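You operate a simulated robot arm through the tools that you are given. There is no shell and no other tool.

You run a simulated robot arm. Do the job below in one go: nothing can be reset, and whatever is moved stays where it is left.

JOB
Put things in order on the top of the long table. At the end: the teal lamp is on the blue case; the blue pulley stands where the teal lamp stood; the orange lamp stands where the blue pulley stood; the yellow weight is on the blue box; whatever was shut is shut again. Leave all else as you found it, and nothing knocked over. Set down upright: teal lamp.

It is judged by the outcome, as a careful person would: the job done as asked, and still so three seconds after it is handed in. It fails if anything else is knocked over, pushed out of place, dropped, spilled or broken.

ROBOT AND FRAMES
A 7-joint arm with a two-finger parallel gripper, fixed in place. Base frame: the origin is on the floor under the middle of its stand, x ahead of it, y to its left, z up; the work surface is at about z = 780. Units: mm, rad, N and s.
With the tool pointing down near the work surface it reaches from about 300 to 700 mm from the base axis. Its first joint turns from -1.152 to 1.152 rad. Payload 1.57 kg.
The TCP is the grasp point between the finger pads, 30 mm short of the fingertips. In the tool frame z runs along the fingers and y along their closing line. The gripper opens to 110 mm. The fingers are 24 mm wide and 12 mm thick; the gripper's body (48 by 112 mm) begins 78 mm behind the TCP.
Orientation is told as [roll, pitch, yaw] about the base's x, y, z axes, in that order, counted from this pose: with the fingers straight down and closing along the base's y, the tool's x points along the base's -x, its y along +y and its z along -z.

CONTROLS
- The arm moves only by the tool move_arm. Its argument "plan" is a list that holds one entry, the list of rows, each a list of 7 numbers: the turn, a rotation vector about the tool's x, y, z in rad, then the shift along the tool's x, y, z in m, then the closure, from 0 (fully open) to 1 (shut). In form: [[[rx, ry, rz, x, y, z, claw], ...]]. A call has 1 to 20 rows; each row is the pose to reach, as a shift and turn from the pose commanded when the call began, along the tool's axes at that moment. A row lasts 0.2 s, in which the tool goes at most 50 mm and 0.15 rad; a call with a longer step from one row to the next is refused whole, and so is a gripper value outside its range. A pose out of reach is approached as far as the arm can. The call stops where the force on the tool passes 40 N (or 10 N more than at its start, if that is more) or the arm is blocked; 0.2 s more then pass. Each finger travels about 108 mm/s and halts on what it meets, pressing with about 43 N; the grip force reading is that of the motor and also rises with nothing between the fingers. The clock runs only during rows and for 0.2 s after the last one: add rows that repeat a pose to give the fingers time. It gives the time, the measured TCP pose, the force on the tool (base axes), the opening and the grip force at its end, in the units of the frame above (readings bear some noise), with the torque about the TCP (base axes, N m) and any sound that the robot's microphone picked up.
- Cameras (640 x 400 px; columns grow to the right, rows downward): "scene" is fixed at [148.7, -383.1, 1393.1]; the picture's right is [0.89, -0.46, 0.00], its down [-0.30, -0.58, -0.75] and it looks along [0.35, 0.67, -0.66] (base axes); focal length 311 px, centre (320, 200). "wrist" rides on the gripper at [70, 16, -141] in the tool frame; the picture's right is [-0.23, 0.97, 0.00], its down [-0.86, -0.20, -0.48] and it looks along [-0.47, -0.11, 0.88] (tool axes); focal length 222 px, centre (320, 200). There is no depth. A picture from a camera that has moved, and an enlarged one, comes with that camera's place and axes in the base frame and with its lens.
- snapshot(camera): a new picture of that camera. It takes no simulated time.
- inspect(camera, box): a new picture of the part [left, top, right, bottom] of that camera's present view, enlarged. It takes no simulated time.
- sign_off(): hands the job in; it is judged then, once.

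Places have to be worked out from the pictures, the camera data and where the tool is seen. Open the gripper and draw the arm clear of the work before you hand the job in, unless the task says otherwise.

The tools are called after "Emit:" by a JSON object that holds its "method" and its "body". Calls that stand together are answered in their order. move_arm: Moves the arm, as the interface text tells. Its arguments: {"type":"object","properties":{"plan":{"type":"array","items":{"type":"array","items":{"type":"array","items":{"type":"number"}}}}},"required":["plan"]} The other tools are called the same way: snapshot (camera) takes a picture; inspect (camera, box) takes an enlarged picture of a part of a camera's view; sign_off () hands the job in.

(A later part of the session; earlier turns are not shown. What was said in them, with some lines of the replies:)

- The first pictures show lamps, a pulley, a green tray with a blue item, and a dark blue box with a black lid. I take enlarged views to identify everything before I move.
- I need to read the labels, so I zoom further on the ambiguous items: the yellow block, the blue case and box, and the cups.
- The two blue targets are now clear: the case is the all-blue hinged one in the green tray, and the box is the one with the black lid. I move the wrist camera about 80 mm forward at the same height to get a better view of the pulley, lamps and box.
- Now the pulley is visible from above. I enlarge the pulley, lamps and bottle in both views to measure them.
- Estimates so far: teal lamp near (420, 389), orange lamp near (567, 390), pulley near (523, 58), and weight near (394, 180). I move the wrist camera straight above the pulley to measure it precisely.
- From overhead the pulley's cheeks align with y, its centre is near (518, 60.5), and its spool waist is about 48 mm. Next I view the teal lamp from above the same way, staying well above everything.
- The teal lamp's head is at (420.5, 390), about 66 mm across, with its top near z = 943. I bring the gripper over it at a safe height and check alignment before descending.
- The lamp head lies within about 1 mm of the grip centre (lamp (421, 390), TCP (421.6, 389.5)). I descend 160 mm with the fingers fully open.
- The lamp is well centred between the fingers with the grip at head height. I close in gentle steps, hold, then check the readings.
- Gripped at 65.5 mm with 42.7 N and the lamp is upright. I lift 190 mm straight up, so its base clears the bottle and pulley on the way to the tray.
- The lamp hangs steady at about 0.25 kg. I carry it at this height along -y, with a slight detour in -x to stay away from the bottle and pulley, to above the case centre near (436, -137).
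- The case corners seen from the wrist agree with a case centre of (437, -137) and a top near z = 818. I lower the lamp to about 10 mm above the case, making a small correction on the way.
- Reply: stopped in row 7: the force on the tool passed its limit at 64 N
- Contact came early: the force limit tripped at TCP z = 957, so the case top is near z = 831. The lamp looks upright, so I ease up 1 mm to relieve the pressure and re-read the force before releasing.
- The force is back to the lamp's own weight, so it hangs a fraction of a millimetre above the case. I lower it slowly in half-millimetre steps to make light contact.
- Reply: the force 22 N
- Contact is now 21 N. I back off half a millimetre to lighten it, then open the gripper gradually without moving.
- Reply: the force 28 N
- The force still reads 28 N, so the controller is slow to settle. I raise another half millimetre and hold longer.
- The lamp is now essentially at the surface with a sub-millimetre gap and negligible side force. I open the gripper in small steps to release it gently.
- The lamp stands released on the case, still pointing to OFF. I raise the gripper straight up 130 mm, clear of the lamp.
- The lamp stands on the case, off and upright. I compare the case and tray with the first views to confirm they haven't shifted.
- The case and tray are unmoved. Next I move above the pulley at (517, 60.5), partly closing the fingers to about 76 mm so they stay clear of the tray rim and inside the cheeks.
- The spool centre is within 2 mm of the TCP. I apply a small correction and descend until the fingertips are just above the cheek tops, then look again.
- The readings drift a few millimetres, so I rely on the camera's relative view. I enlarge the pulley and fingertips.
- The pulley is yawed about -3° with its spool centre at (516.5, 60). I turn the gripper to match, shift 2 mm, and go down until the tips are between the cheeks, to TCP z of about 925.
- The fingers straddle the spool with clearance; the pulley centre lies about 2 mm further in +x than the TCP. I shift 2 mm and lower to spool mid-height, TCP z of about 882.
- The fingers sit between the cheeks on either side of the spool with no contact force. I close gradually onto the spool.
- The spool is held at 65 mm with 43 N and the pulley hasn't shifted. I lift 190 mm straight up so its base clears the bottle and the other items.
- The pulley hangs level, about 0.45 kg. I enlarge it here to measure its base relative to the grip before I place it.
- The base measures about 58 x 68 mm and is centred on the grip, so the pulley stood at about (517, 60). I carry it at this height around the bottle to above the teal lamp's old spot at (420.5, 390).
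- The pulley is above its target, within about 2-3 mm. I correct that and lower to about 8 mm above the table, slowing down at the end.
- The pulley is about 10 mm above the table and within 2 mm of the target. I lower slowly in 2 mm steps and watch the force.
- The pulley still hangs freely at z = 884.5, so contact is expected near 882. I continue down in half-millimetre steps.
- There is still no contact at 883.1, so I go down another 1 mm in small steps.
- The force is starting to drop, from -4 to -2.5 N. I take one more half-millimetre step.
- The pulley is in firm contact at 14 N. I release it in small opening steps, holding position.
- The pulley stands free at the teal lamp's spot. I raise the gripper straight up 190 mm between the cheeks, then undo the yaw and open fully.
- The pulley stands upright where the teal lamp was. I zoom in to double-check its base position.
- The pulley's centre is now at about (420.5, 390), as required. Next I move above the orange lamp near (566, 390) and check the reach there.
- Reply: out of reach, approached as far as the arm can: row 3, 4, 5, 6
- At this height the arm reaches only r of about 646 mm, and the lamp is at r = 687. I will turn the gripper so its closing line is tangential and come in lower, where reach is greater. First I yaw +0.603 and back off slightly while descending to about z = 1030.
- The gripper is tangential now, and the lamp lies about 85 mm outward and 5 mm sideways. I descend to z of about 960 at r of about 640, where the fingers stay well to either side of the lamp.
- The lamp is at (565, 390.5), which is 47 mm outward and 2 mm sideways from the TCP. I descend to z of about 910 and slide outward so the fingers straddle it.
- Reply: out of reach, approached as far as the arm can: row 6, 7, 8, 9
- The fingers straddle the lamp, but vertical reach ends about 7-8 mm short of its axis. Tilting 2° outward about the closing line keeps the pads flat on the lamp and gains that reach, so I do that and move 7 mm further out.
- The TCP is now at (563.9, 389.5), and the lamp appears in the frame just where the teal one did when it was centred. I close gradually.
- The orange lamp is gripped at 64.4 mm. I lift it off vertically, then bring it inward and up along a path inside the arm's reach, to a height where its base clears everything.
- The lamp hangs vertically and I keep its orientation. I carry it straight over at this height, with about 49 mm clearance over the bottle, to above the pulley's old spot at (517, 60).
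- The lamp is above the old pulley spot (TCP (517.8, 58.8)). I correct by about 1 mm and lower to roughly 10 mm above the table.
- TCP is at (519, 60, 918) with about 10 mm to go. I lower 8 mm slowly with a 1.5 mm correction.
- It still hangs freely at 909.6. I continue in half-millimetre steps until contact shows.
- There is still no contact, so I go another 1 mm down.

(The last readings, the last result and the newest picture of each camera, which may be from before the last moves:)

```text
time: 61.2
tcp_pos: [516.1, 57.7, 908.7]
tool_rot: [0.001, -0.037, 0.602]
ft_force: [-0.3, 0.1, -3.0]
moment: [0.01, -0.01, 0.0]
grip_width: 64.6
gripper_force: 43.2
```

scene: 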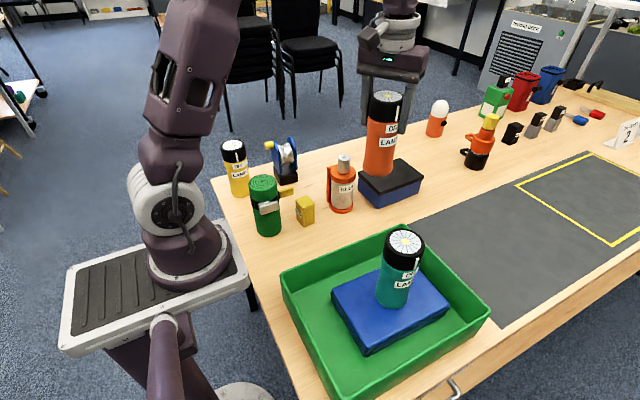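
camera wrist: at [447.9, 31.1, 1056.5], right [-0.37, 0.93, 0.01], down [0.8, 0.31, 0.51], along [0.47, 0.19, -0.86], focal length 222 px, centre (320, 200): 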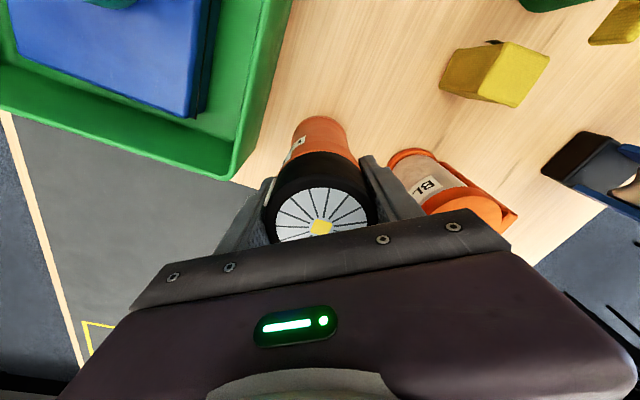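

Still free at 908.7, so one more millimetre in half steps.

Emit:
{"method": "move_arm", "body": {"plan": [[[0, 0, 0, 0, 0, 0.0005, 1], [0, 0, 0, 0, 0, 0.001, 1], [0, 0, 0, 0, 0, 0.001, 1]]]}}

Emit:
{"method": "inspect", "body": {"camera": "scene", "box": [340, 160, 420, 250]}}

Emit:
{"method": "snapshot", "body": {"camera": "wrist"}}

```text
time: 62.0
tcp_pos: [517.6, 57.5, 908.8]
tool_rot: [0.0, -0.036, 0.604]
ft_force: [-1.5, -0.3, 3.7]
moment: [0.0, 0.06, 0.0]
grip_width: 64.4
gripper_force: 43.3
```

```text
4.44 times, centred on (380, 205) of scene
camera zoom: at [148.6, -383.1, 1393.1], right [0.89, -0.46, 0.0], down [-0.3, -0.58, -0.75], along [0.35, 0.67, -0.66], focal length 1382 px, centre (53, 178)
```

zoom: 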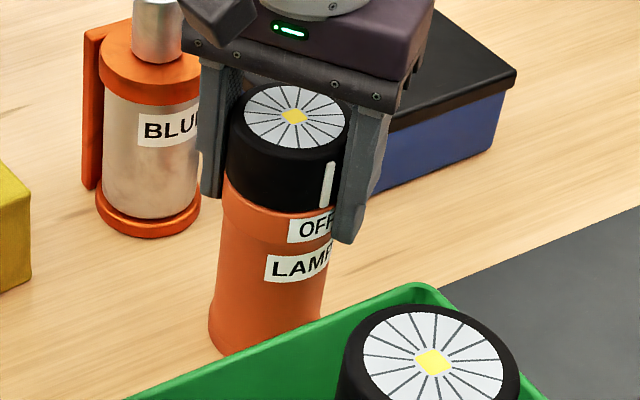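

```text
taken
camera wrist: at [446.5, 29.4, 1046.0], right [-0.37, 0.93, 0.01], down [0.8, 0.31, 0.51], along [0.47, 0.19, -0.86], focal length 222 px, centre (320, 200)
```

wrist: 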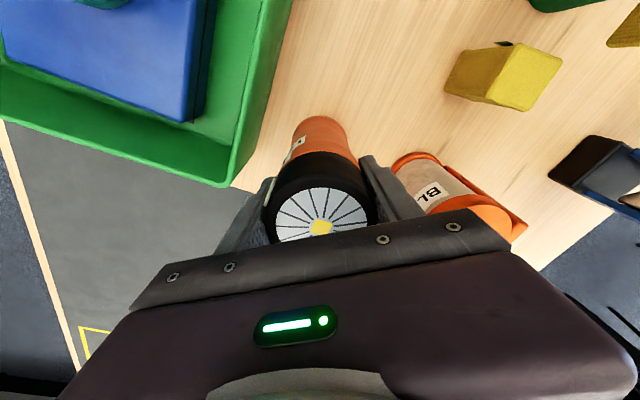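

Light contact (about 4 N) with the lamp at about (518, 58.5), within 2 mm of where the pulley stood. I release gently, opening only to about 84 mm because of the nearby tray and bottle.

Emit:
{"method": "move_arm", "body": {"plan": [[[0, 0, 0, 0, 0, 0, 0.42], [0, 0, 0, 0, 0, 0, 0.4], [0, 0, 0, 0, 0, 0, 0.38], [0, 0, 0, 0, 0, 0, 0.34], [0, 0, 0, 0, 0, 0, 0.28], [0, 0, 0, 0, 0, 0, 0.22], [0, 0, 0, 0, 0, 0, 0.22]]]}}

Emit:
{"method": "inspect", "body": {"camera": "scene", "box": [340, 160, 420, 250]}}

Emit:
{"method": "snapshot", "body": {"camera": "wrist"}}

```text
time: 63.6
tcp_pos: [516.7, 59.0, 907.4]
tool_rot: [0.001, -0.036, 0.603]
ft_force: [0.1, 0.3, 0.9]
moment: [0.0, 0.01, 0.01]
grip_width: 85.8
gripper_force: 0.2
```

```text
4.44 times, centred on (380, 205) of scene
camera zoom: at [148.7, -383.1, 1393.1], right [0.89, -0.46, 0.0], down [-0.3, -0.58, -0.75], along [0.35, 0.67, -0.66], focal length 1382 px, centre (53, 178)
```

zoom: 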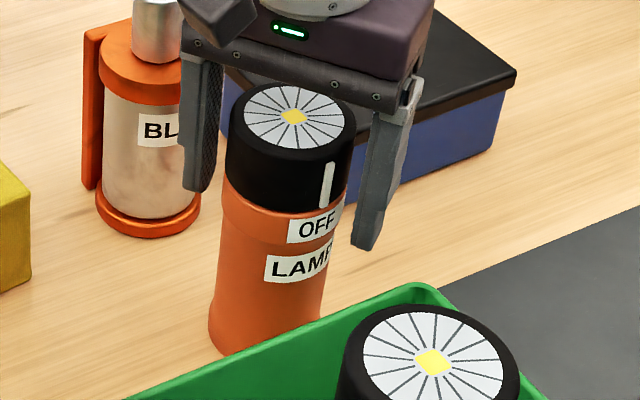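

```text
taken
camera wrist: at [446.6, 29.4, 1045.9], right [-0.37, 0.93, 0.01], down [0.8, 0.31, 0.51], along [0.47, 0.19, -0.86], focal length 222 px, centre (320, 200)
```

wrist: 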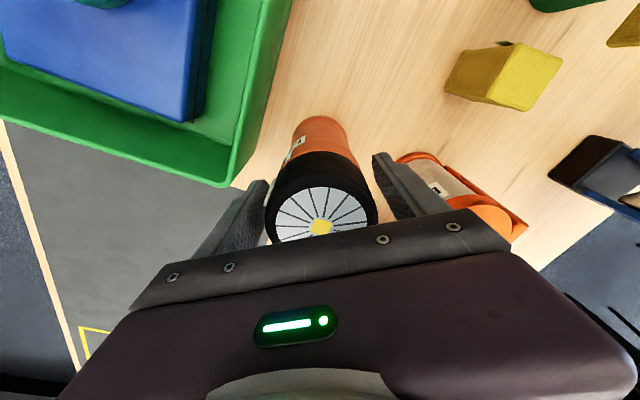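

The orange lamp stands upright and free. I raise the gripper straight up 165 mm, compensating for the tilt.

Emit:
{"method": "move_arm", "body": {"plan": [[[0, 0, 0, -0.0004, 0, -0.01, 0.22], [0, 0, 0, -0.0011, 0, -0.03, 0.22], [0, 0, 0, -0.0022, 0, -0.06, 0.22], [0, 0, 0, -0.0036, 0, -0.1, 0.22], [0, 0, 0, -0.005, 0, -0.14, 0.22], [0, 0, 0, -0.006, 0, -0.165, 0.22], [0, 0, 0, -0.006, 0, -0.165, 0.22]]]}}

Emit:
{"method": "snapshot", "body": {"camera": "scene"}}

Emit:
{"method": "snapshot", "body": {"camera": "wrist"}}

```text
time: 65.2
tcp_pos: [515.1, 60.1, 1075.1]
tool_rot: [0.001, -0.036, 0.603]
ft_force: [1.1, 0.4, 1.1]
moment: [0.02, -0.03, -0.03]
grip_width: 85.9
gripper_force: 0.1
```

```text
taken
```

scene: 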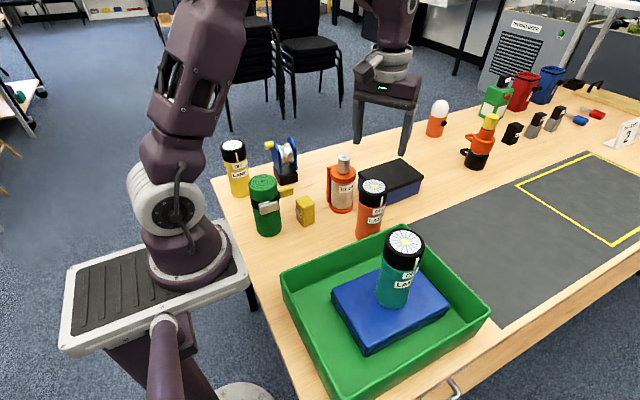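

```text
taken
camera wrist: at [445.5, 31.5, 1212.9], right [-0.37, 0.93, 0.01], down [0.8, 0.31, 0.51], along [0.47, 0.19, -0.86], focal length 222 px, centre (320, 200)
```

wrist: 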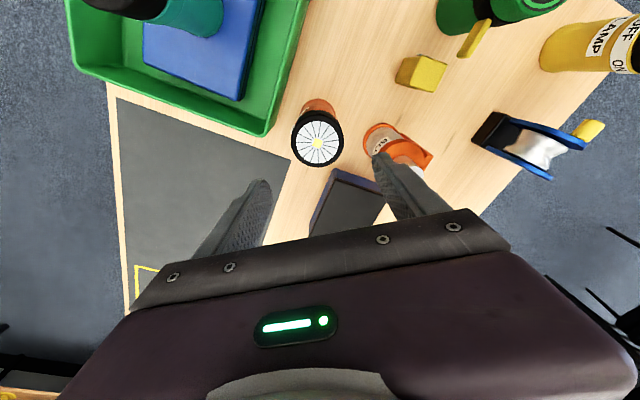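

The three big items are placed. Now for the yellow weight at about (395, 180): I undo the tilt, turn to yaw of about 0.11 to match it, and put the wrist camera above it.

Emit:
{"method": "move_arm", "body": {"plan": [[[0.0022, 0.0088, 0.123, -0.0054, 0.0302, 0.0064, 0.3], [0.0044, 0.0176, 0.246, -0.0107, 0.0603, 0.0129, 0.3], [0.0067, 0.0264, 0.369, -0.016, 0.0905, 0.0193, 0.3], [0.0089, 0.0352, 0.4922, -0.0214, 0.1206, 0.0258, 0.3], [0.0089, 0.0352, 0.4922, -0.0214, 0.1206, 0.0258, 0.3], [0.0089, 0.0352, 0.4922, -0.0214, 0.1206, 0.0258, 0.3]]]}}

Emit:
{"method": "snapshot", "body": {"camera": "wrist"}}

Emit:
{"method": "inspect", "body": {"camera": "wrist", "box": [250, 30, 400, 150]}}

```text
time: 66.6
tcp_pos: [467.3, 170.9, 1051.0]
tool_rot: [0.002, 0.0, 0.111]
ft_force: [-0.1, -0.4, 1.1]
moment: [-0.03, 0.0, -0.03]
grip_width: 77.0
gripper_force: 0.1
```

```text
taken
camera wrist: at [396.2, 178.9, 1190.9], right [0.12, 0.99, 0.0], down [0.87, -0.1, 0.48], along [0.47, -0.06, -0.88], focal length 222 px, centre (320, 200)
```

wrist: 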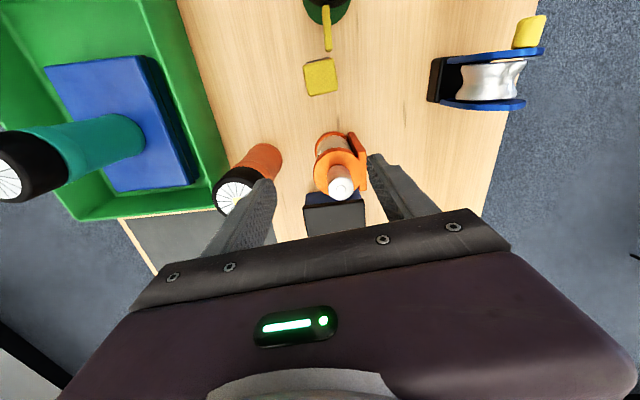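

```text
3.33 times, centred on (325, 90) of wrist
camera zoom: at [396.2, 178.9, 1190.9], right [0.12, 0.99, 0.0], down [0.87, -0.1, 0.48], along [0.47, -0.06, -0.88], focal length 740 px, centre (303, 567)
```

zoom: 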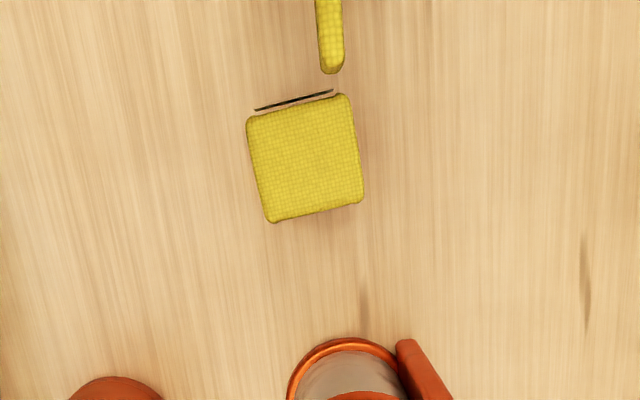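

The weight's centre is at about (394, 179), its yaw is about 0.10, and its side is about 39 mm. The green roll's yellow tab sits just beyond it in -x. I position the gripper over the weight, biased 2.5 mm in +x away from the tab, and descend to z of about 920.

Emit:
{"method": "move_arm", "body": {"plan": [[[0, 0, 0, 0.035, 0.008, 0, 0.3], [0, 0, 0, 0.0696, 0.0161, 0, 0.3], [0, 0, 0, 0.0696, 0.0161, 0.035, 0.3], [0, 0, 0, 0.0696, 0.0161, 0.075, 0.3], [0, 0, 0, 0.0696, 0.0161, 0.11, 0.3], [0, 0, 0, 0.0696, 0.0161, 0.131, 0.3], [0, 0, 0, 0.0696, 0.0161, 0.131, 0.3], [0, 0, 0, 0.0696, 0.0161, 0.131, 0.3]]]}}

Emit:
{"method": "snapshot", "body": {"camera": "wrist"}}

Emit:
{"method": "inspect", "body": {"camera": "scene", "box": [240, 110, 380, 250]}}

```text
time: 68.4
tcp_pos: [394.5, 178.8, 917.7]
tool_rot: [0.001, 0.001, 0.111]
ft_force: [0.1, 0.4, -0.1]
moment: [0.0, 0.0, -0.01]
grip_width: 76.9
gripper_force: 0.1
```

```text
taken
camera wrist: at [323.8, 187.5, 1058.1], right [0.12, 0.99, 0.0], down [0.87, -0.1, 0.48], along [0.47, -0.06, -0.88], focal length 222 px, centre (320, 200)
```

wrist: 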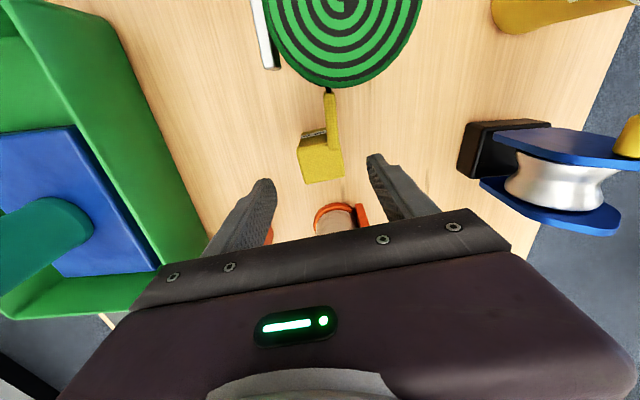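

```text
2.86 times, centred on (310, 180) of scene
camera zoom: at [148.7, -383.1, 1393.1], right [0.89, -0.46, 0.0], down [-0.3, -0.58, -0.75], along [0.35, 0.67, -0.66], focal length 888 px, centre (349, 257)
```

zoom: 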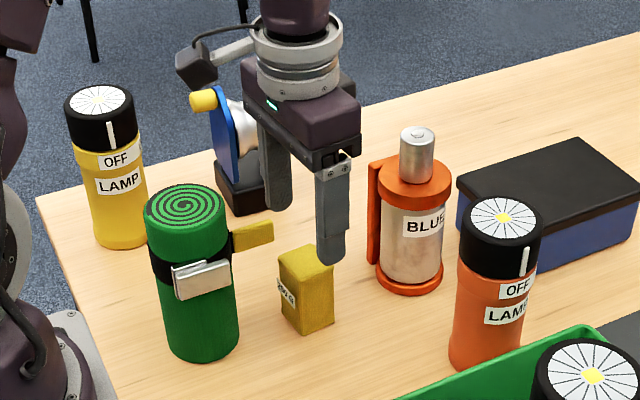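

The weight is centred between the fingers to within 2 mm. The wrist camera will stay about 45 mm above the green roll when I grip high on the block, so I descend to TCP z of about 838.

Emit:
{"method": "move_arm", "body": {"plan": [[[0, 0, 0, -0.001, 0.0008, 0.02, 0.3], [0, 0, 0, -0.001, 0.0008, 0.04, 0.3], [0, 0, 0, -0.001, 0.0008, 0.06, 0.3], [0, 0, 0, -0.001, 0.0008, 0.072, 0.3], [0, 0, 0, -0.001, 0.0008, 0.08, 0.3], [0, 0, 0, -0.001, 0.0008, 0.08, 0.3]]]}}

Emit:
{"method": "snapshot", "body": {"camera": "wrist"}}

Emit:
{"method": "inspect", "body": {"camera": "scene", "box": [240, 110, 380, 250]}}

```text
time: 69.8
tcp_pos: [395.4, 178.9, 837.3]
tool_rot: [0.001, 0.001, 0.112]
ft_force: [0.3, 0.1, -0.2]
moment: [0.03, 0.02, -0.02]
grip_width: 77.0
gripper_force: 0.1
```

```text
taken
camera wrist: at [326.0, 188.0, 978.3], right [0.12, 0.99, 0.0], down [0.87, -0.1, 0.48], along [0.47, -0.06, -0.88], focal length 222 px, centre (320, 200)
```

wrist: 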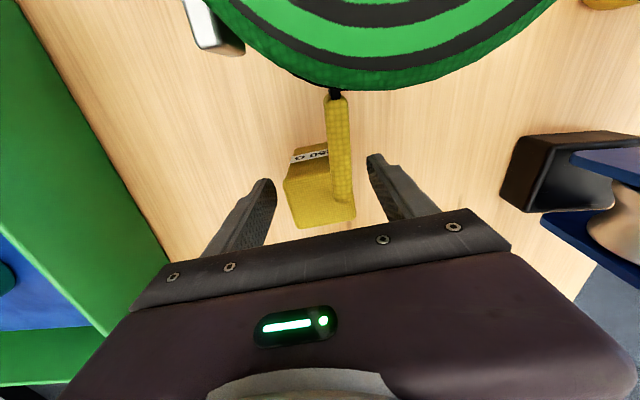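

```text
2.86 times, centred on (310, 180) of scene
camera zoom: at [148.7, -383.1, 1393.1], right [0.89, -0.46, 0.0], down [-0.3, -0.58, -0.75], along [0.35, 0.67, -0.66], focal length 888 px, centre (349, 257)
```

zoom: 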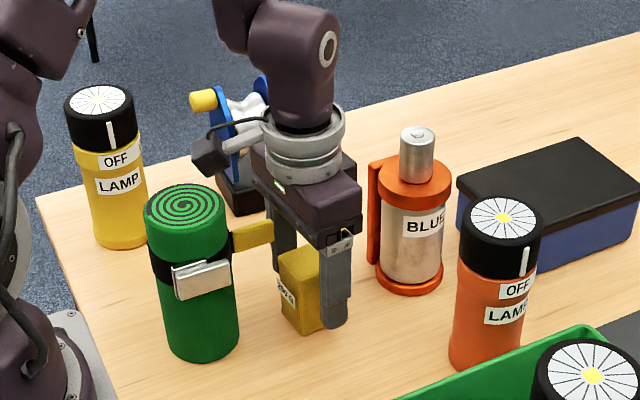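

The fingers straddle the block with zero force, and the tab clears the gripper. I close gradually on the weight.

Emit:
{"method": "move_arm", "body": {"plan": [[[0, 0, 0, 0, 0, 0, 0.45], [0, 0, 0, 0, 0, 0, 0.55], [0, 0, 0, 0, 0, 0, 0.6], [0, 0, 0, 0, 0, 0, 0.64], [0, 0, 0, 0, 0, 0, 0.7], [0, 0, 0, 0, 0, 0, 1.0], [0, 0, 0, 0, 0, 0, 1.0]]]}}

Emit:
{"method": "snapshot", "body": {"camera": "wrist"}}

```text
time: 71.4
tcp_pos: [397.6, 180.3, 837.4]
tool_rot: [0.001, 0.002, 0.111]
ft_force: [-0.5, 3.2, 1.6]
moment: [0.07, 0.04, -0.03]
grip_width: 43.6
gripper_force: 43.3
```

```text
taken
camera wrist: at [326.0, 188.1, 978.4], right [0.12, 0.99, 0.0], down [0.87, -0.1, 0.48], along [0.47, -0.06, -0.88], focal length 222 px, centre (320, 200)
```

wrist: 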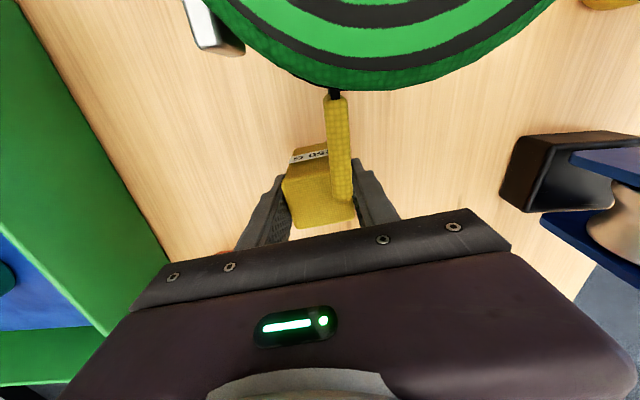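

The weight is held at 43.6 mm. Its label card nearly touches the tab's line, so I lift only a few millimetres, shift about 30 mm in +x away from the tab, and then go up to z of about 1045.

Emit:
{"method": "move_arm", "body": {"plan": [[[0, 0, 0, 0, 0, -0.003, 1], [0, 0, 0, -0.003, -0.0003, -0.006, 1], [0, 0, 0, -0.013, -0.0014, -0.007, 1], [0, 0, 0, -0.025, -0.0028, -0.01, 1], [0, 0, 0, -0.03, -0.0033, -0.03, 1], [0, 0, 0, -0.03, -0.0033, -0.065, 1], [0, 0, 0, -0.03, -0.0033, -0.1, 1], [0, 0, 0, -0.03, -0.0033, -0.14, 1], [0, 0, 0, -0.03, -0.0033, -0.18, 1], [0, 0, 0, -0.03, -0.0033, -0.208, 1], [0, 0, 0, -0.03, -0.0033, -0.208, 1]]]}}

Emit:
{"method": "snapshot", "body": {"camera": "scene"}}

Emit:
{"method": "inspect", "body": {"camera": "scene", "box": [210, 110, 350, 250]}}

```text
time: 73.8
tcp_pos: [425.9, 177.8, 1044.5]
tool_rot: [0.002, -0.001, 0.113]
ft_force: [0.0, 0.3, -2.3]
moment: [0.02, -0.01, 0.01]
grip_width: 43.7
gripper_force: 43.3
```

```text
taken
```

scene: 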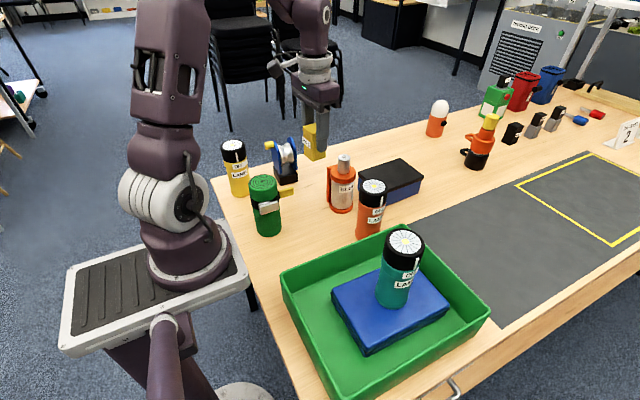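

```text
2.86 times, centred on (280, 180) of scene
camera zoom: at [148.7, -383.1, 1393.1], right [0.89, -0.46, 0.0], down [-0.3, -0.58, -0.75], along [0.35, 0.67, -0.66], focal length 888 px, centre (434, 257)
```

zoom: 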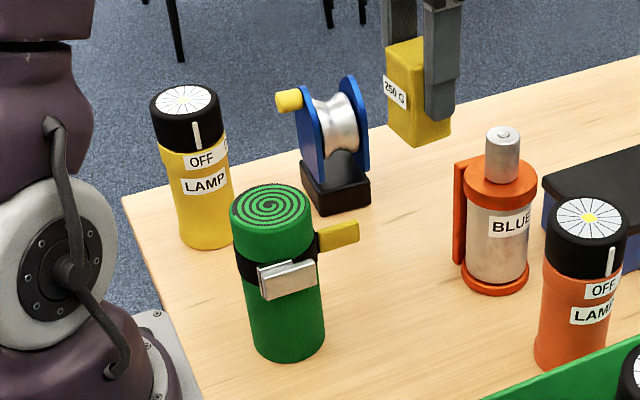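

The weight hangs cleanly and the green roll is untouched. I carry it over the bottle (block bottom near z = 987) to (600, 178) and look at the lid.

Emit:
{"method": "move_arm", "body": {"plan": [[[0, 0, 0, -0.02, -0.0022, 0, 1], [0, 0, 0, -0.055, -0.0062, 0, 1], [0, 0, 0, -0.09, -0.0101, 0, 1], [0, 0, 0, -0.125, -0.014, 0, 1], [0, 0, 0, -0.155, -0.0174, 0, 1], [0, 0, 0, -0.173, -0.0194, 0, 1], [0, 0, 0, -0.173, -0.0194, 0, 1], [0, 0, 0, -0.173, -0.0194, 0, 1]]]}}

Emit:
{"method": "snapshot", "body": {"camera": "wrist"}}

Emit:
{"method": "snapshot", "body": {"camera": "scene"}}

```text
time: 75.6
tcp_pos: [604.8, 181.7, 1045.3]
tool_rot: [0.001, -0.001, 0.111]
ft_force: [-0.3, -0.2, -3.3]
moment: [0.01, 0.02, -0.03]
grip_width: 43.7
gripper_force: 43.4
```

```text
taken
camera wrist: at [532.9, 190.2, 1186.2], right [0.12, 0.99, 0.0], down [0.87, -0.1, 0.48], along [0.47, -0.06, -0.88], focal length 222 px, centre (320, 200)
```

wrist: 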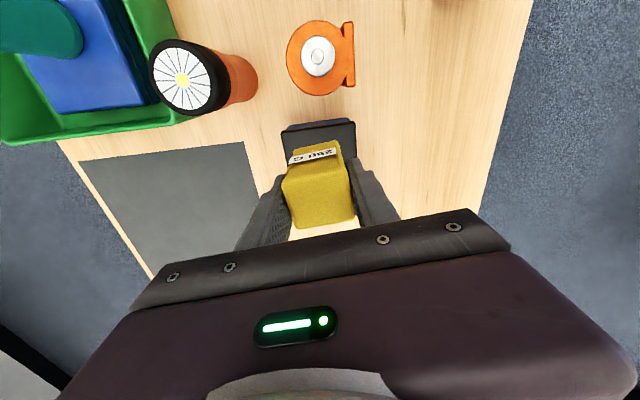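

```text
taken
```

scene: 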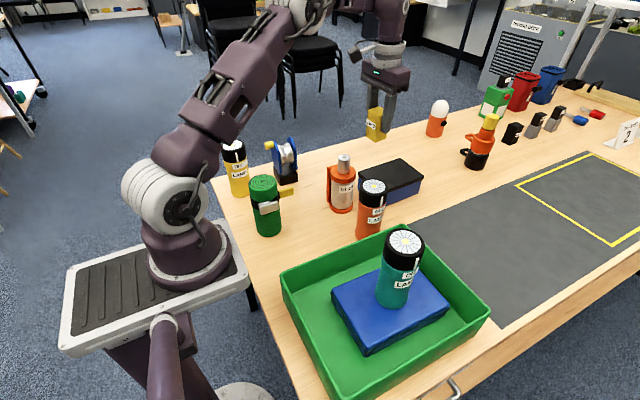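

The block hangs above the near part of the black lid, which spans y of about 125-238 with its near edge at x of about 600. I descend diagonally to about 10 mm above the lid at (645, 180).

Emit:
{"method": "move_arm", "body": {"plan": [[[0, 0, 0, -0.008, -0.001, 0.02, 1], [0, 0, 0, -0.016, -0.0024, 0.05, 1], [0, 0, 0, -0.024, -0.0037, 0.08, 1], [0, 0, 0, -0.032, -0.005, 0.105, 1], [0, 0, 0, -0.0396, -0.0061, 0.122, 1], [0, 0, 0, -0.0396, -0.0061, 0.132, 1], [0, 0, 0, -0.0396, -0.0061, 0.132, 1], [0, 0, 0, -0.0396, -0.0061, 0.132, 1]]]}}

Emit:
{"method": "snapshot", "body": {"camera": "wrist"}}

Emit:
{"method": "inspect", "body": {"camera": "scene", "box": [330, 100, 450, 230]}}

```text
time: 77.4
tcp_pos: [641.4, 180.3, 913.8]
tool_rot: [0.0, -0.002, 0.113]
ft_force: [0.0, 0.3, -3.7]
moment: [-0.02, 0.01, -0.01]
grip_width: 43.8
gripper_force: 43.0
```

```text
taken
camera wrist: at [569.6, 187.9, 1055.2], right [0.12, 0.99, 0.0], down [0.87, -0.1, 0.48], along [0.47, -0.06, -0.88], focal length 222 px, centre (320, 200)
```

wrist: 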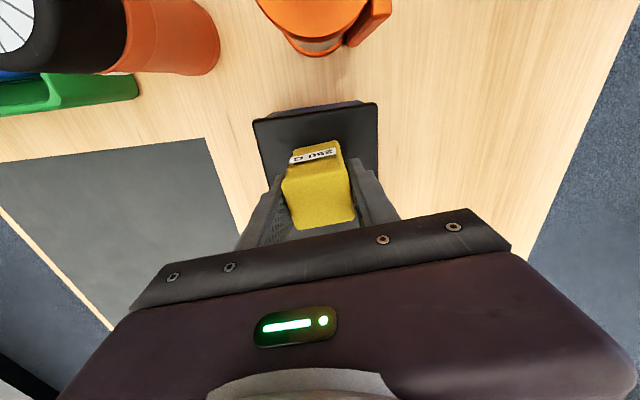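

```text
3.08 times, centred on (390, 165) of scene
camera zoom: at [148.7, -383.1, 1393.1], right [0.89, -0.46, 0.0], down [-0.3, -0.58, -0.75], along [0.35, 0.67, -0.66], focal length 956 px, centre (105, 308)
```

zoom: 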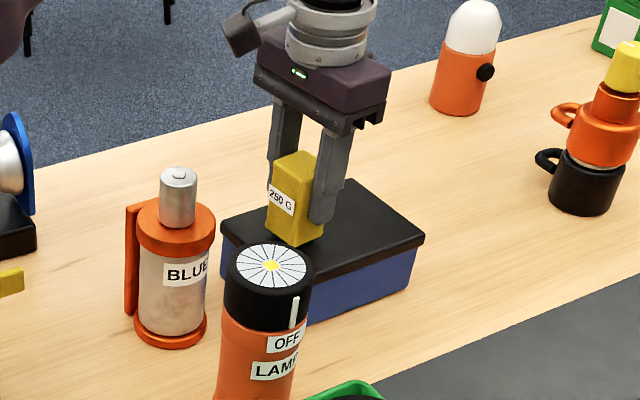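

The block is above the lid with margin on every side. I lower slowly, 2 mm per row for 10 mm.

Emit:
{"method": "move_arm", "body": {"plan": [[[0, 0, 0, 0, 0, 0.002, 1], [0, 0, 0, 0, 0, 0.004, 1], [0, 0, 0, 0, 0, 0.006, 1], [0, 0, 0, 0, 0, 0.008, 1], [0, 0, 0, 0, 0, 0.01, 1], [0, 0, 0, 0, 0, 0.01, 1]]]}}

Emit:
{"method": "inspect", "body": {"camera": "scene", "box": [355, 130, 425, 210]}}

```text
time: 78.7
tcp_pos: [642.5, 178.1, 907.8]
tool_rot: [0.002, -0.003, 0.11]
ft_force: [-4.8, -1.3, 8.6]
moment: [-0.26, 0.42, -0.04]
grip_width: 43.8
gripper_force: 43.2
stopped in row 6: the force on the tool passed its limit at 43 N (the readings are from after the stop); the commanded pose is now the measured one
```

```text
5.00 times, centred on (390, 170) of scene
camera zoom: at [148.4, -383.1, 1393.1], right [0.89, -0.46, 0.0], down [-0.3, -0.58, -0.75], along [0.35, 0.67, -0.66], focal length 1554 px, centre (-30, 350)
```

zoom: 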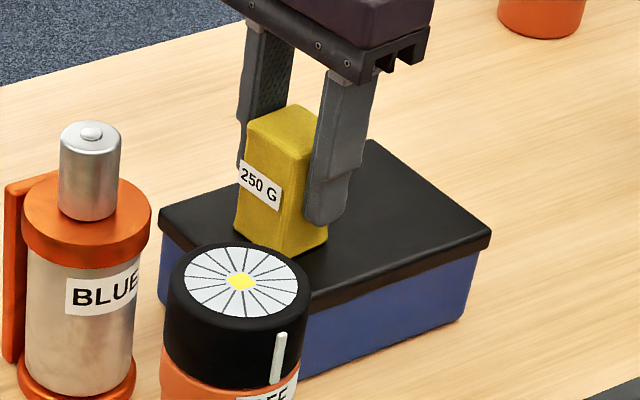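

Contact came at TCP z of about 907, so the lid is near z = 850, with a brief 43 N. I back off half a millimetre to relieve it and re-read.

Emit:
{"method": "move_arm", "body": {"plan": [[[0, 0, 0, 0, 0, -0.0005, 1], [0, 0, 0, 0, 0, -0.0005, 1], [0, 0, 0, 0, 0, -0.0005, 1]]]}}

Emit:
{"method": "snapshot", "body": {"camera": "wrist"}}

```text
time: 79.5
tcp_pos: [644.1, 177.8, 908.2]
tool_rot: [0.001, -0.004, 0.112]
ft_force: [-1.2, 0.1, 8.4]
moment: [-0.18, 0.29, 0.0]
grip_width: 43.4
gripper_force: 42.8
```

```text
taken
camera wrist: at [571.3, 186.6, 1048.1], right [0.12, 0.99, 0.0], down [0.87, -0.1, 0.48], along [0.48, -0.05, -0.88], focal length 222 px, centre (320, 200)
```

wrist: 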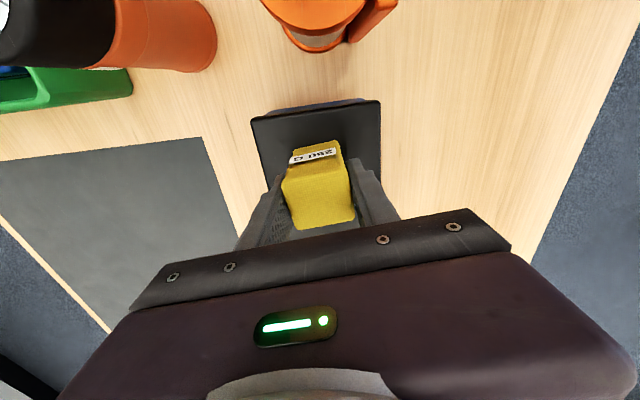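

The block rests on the lid with light contact (8 N). I open the fingers gradually to release it.

Emit:
{"method": "move_arm", "body": {"plan": [[[0, 0, 0, 0, 0, 0, 0.61], [0, 0, 0, 0, 0, 0, 0.59], [0, 0, 0, 0, 0, 0, 0.56], [0, 0, 0, 0, 0, 0, 0.5], [0, 0, 0, 0, 0, 0, 0.4], [0, 0, 0, 0, 0, 0, 0.3], [0, 0, 0, 0, 0, 0, 0.3]]]}}

Emit:
{"method": "snapshot", "body": {"camera": "wrist"}}

Emit:
{"method": "inspect", "body": {"camera": "scene", "box": [355, 130, 425, 210]}}

```text
time: 81.0
tcp_pos: [641.7, 177.8, 908.4]
tool_rot: [0.001, -0.003, 0.112]
ft_force: [0.1, 0.2, 0.0]
moment: [0.0, 0.0, 0.0]
grip_width: 76.9
gripper_force: 0.0
```

```text
taken
camera wrist: at [571.4, 186.6, 1047.9], right [0.12, 0.99, 0.0], down [0.87, -0.1, 0.48], along [0.48, -0.05, -0.88], focal length 222 px, centre (320, 200)
```

wrist: 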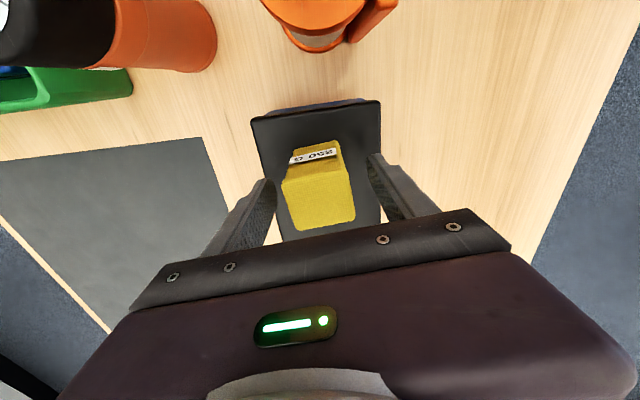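

```text
5.00 times, centred on (390, 170) of scene
camera zoom: at [148.7, -383.1, 1393.1], right [0.89, -0.46, 0.0], down [-0.3, -0.58, -0.75], along [0.35, 0.67, -0.66], focal length 1554 px, centre (-30, 350)
```

zoom: 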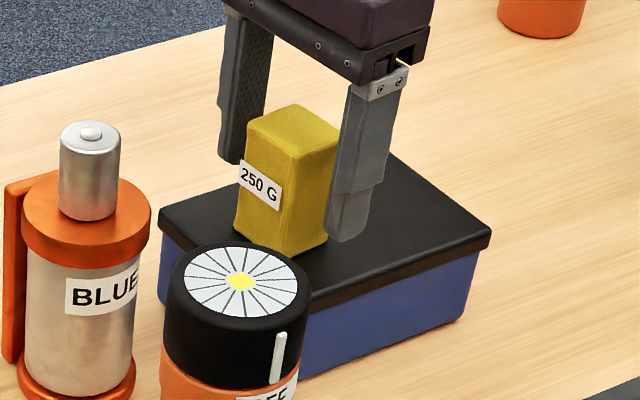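

The weight stands stably on the closed lid. I raise straight up past the block, then move back and up, clear of everything.

Emit:
{"method": "move_arm", "body": {"plan": [[[0, 0, 0, 0, 0, -0.015, 0.3], [0, 0, 0, 0, 0, -0.04, 0.3], [0, 0, 0, 0, 0, -0.06, 0.3], [0, 0, 0, 0.015, 0, -0.09, 0.3], [0, 0, 0, 0.035, 0, -0.12, 0.3], [0, 0, 0, 0.055, 0, -0.15, 0.3], [0, 0, 0, 0.085, 0, -0.175, 0.2], [0, 0, 0, 0.12, 0, -0.185, 0.1], [0, 0, 0, 0.155, -0.01, -0.185, 0], [0, 0, 0, 0.19, -0.02, -0.185, 0], [0, 0, 0, 0.225, -0.035, -0.185, 0], [0, 0, 0, 0.26, -0.05, -0.185, 0], [0, 0, 0, 0.28, -0.06, -0.185, 0], [0, 0, 0, 0.28, -0.06, -0.185, 0]]]}}

Emit:
{"method": "snapshot", "body": {"camera": "scene"}}

Emit:
{"method": "snapshot", "body": {"camera": "wrist"}}

Emit:
{"method": "inspect", "body": {"camera": "scene", "box": [200, 110, 440, 260]}}

Emit:
{"method": "inspect", "body": {"camera": "scene", "box": [260, 200, 580, 400]}}

Emit:
{"method": "inspect", "body": {"camera": "scene", "box": [400, 50, 640, 200]}}

```text
time: 84.0
tcp_pos: [373.3, 85.8, 1090.7]
tool_rot: [0.003, -0.003, 0.112]
ft_force: [0.9, -0.5, -0.1]
moment: [-0.02, -0.02, 0.01]
grip_width: 109.8
gripper_force: 0.0
```

```text
taken
```

scene: 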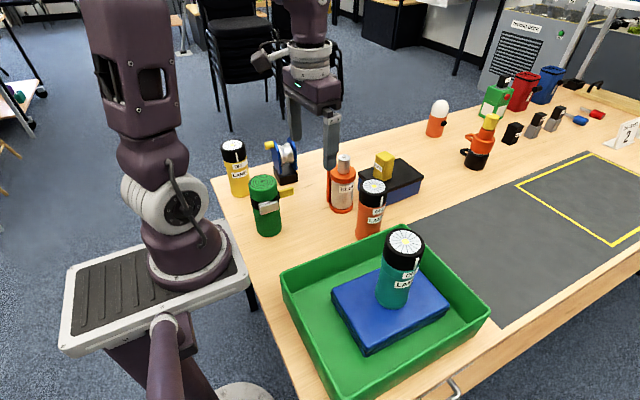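

```text
taken
camera wrist: at [301.5, 93.6, 1231.5], right [0.12, 0.99, 0.0], down [0.87, -0.1, 0.48], along [0.48, -0.05, -0.88], focal length 222 px, centre (320, 200)
```

wrist: 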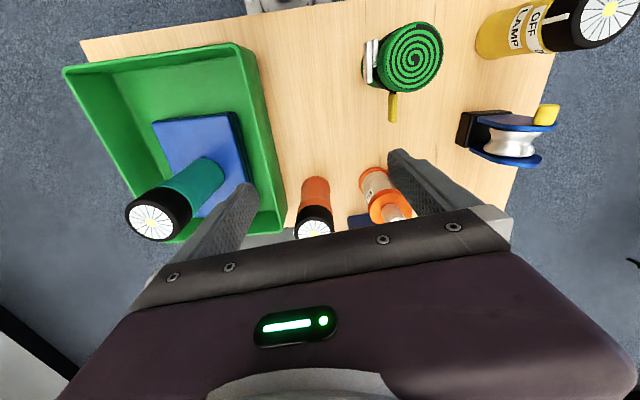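

```text
2.67 times, centred on (320, 185) of scene
camera zoom: at [148.7, -383.1, 1393.1], right [0.89, -0.46, 0.0], down [-0.3, -0.58, -0.75], along [0.35, 0.67, -0.66], focal length 829 px, centre (320, 240)
```

zoom: 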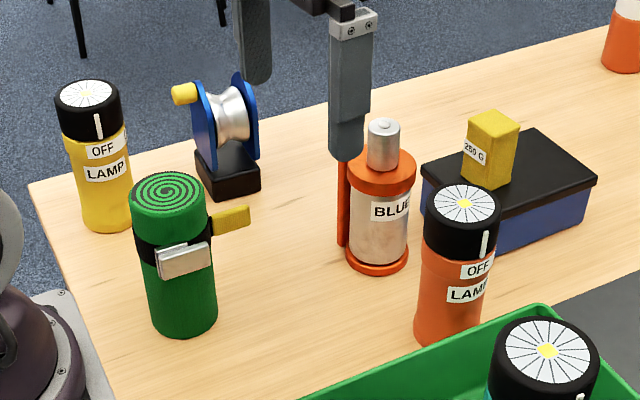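

```text
2.00 times, centred on (420, 300) of scene
camera zoom: at [148.7, -383.1, 1393.1], right [0.89, -0.46, 0.0], down [-0.3, -0.58, -0.75], along [0.35, 0.67, -0.66], focal length 622 px, centre (120, 0)
```

zoom: 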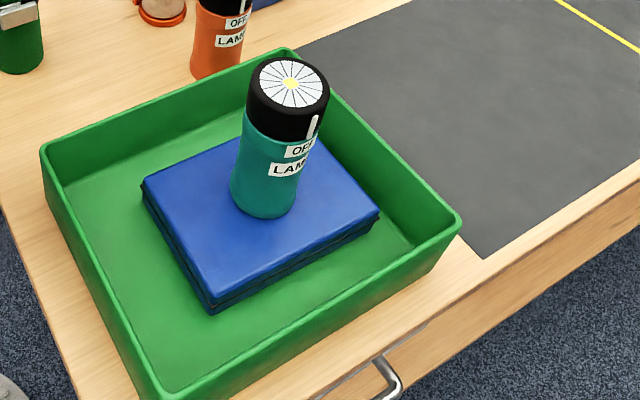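

```text
2.67 times, centred on (520, 125) of scene
camera zoom: at [148.7, -383.1, 1393.1], right [0.89, -0.46, 0.0], down [-0.3, -0.58, -0.75], along [0.35, 0.67, -0.66], focal length 829 px, centre (-213, 400)
```

zoom: 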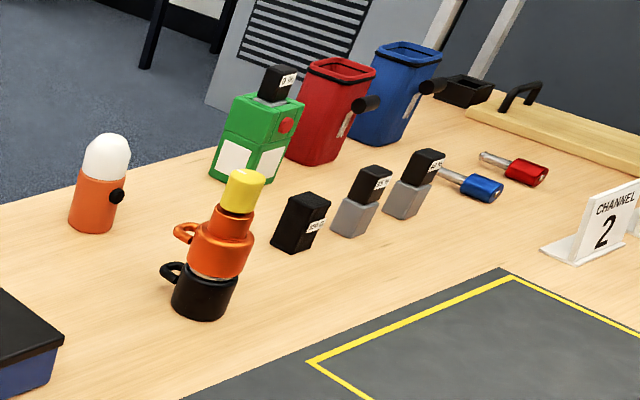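

Final views show every item where it belongs:
- **Teal lamp:** upright on the blue case.
- **Blue pulley:** at the teal lamp's old spot.
- **Orange lamp:** at the pulley's old spot.
- **Yellow weight:** on the shut blue box.

Everything else looks as I found it, and the arm is raised clear with the gripper open, so I hand the job in.

Emit:
{"method": "sign_off", "body": {}}

```text
The job is handed in.
```

The job is done and handed in. The result of the judging has not come back to me.

- **Teal lamp:** it stands upright on the blue case, near its middle. The case and tray have not moved.
- **Blue pulley:** it stands where the teal lamp stood, at about (420, 390).
- **Orange lamp:** it stands where the pulley stood, within about 2 mm.
- **Yellow weight:** it stands on the blue box's black lid, which stayed shut. It sits toward the near side of the lid because that was as far as the arm could reach comfortably.

I took the all-blue hinged item in the green tray to be the "blue case" and the one with the black lid to be the "blue box".

Two set-downs touched harder than I intended because the surfaces were about 10 mm higher than I had measured. The force briefly reached 64 N on the case and 43 N on the lid. The pictures afterwards showed nothing shifted or damaged, and both moved lamps still point to OFF.

At the end the gripper was open and the arm raised clear of the table.
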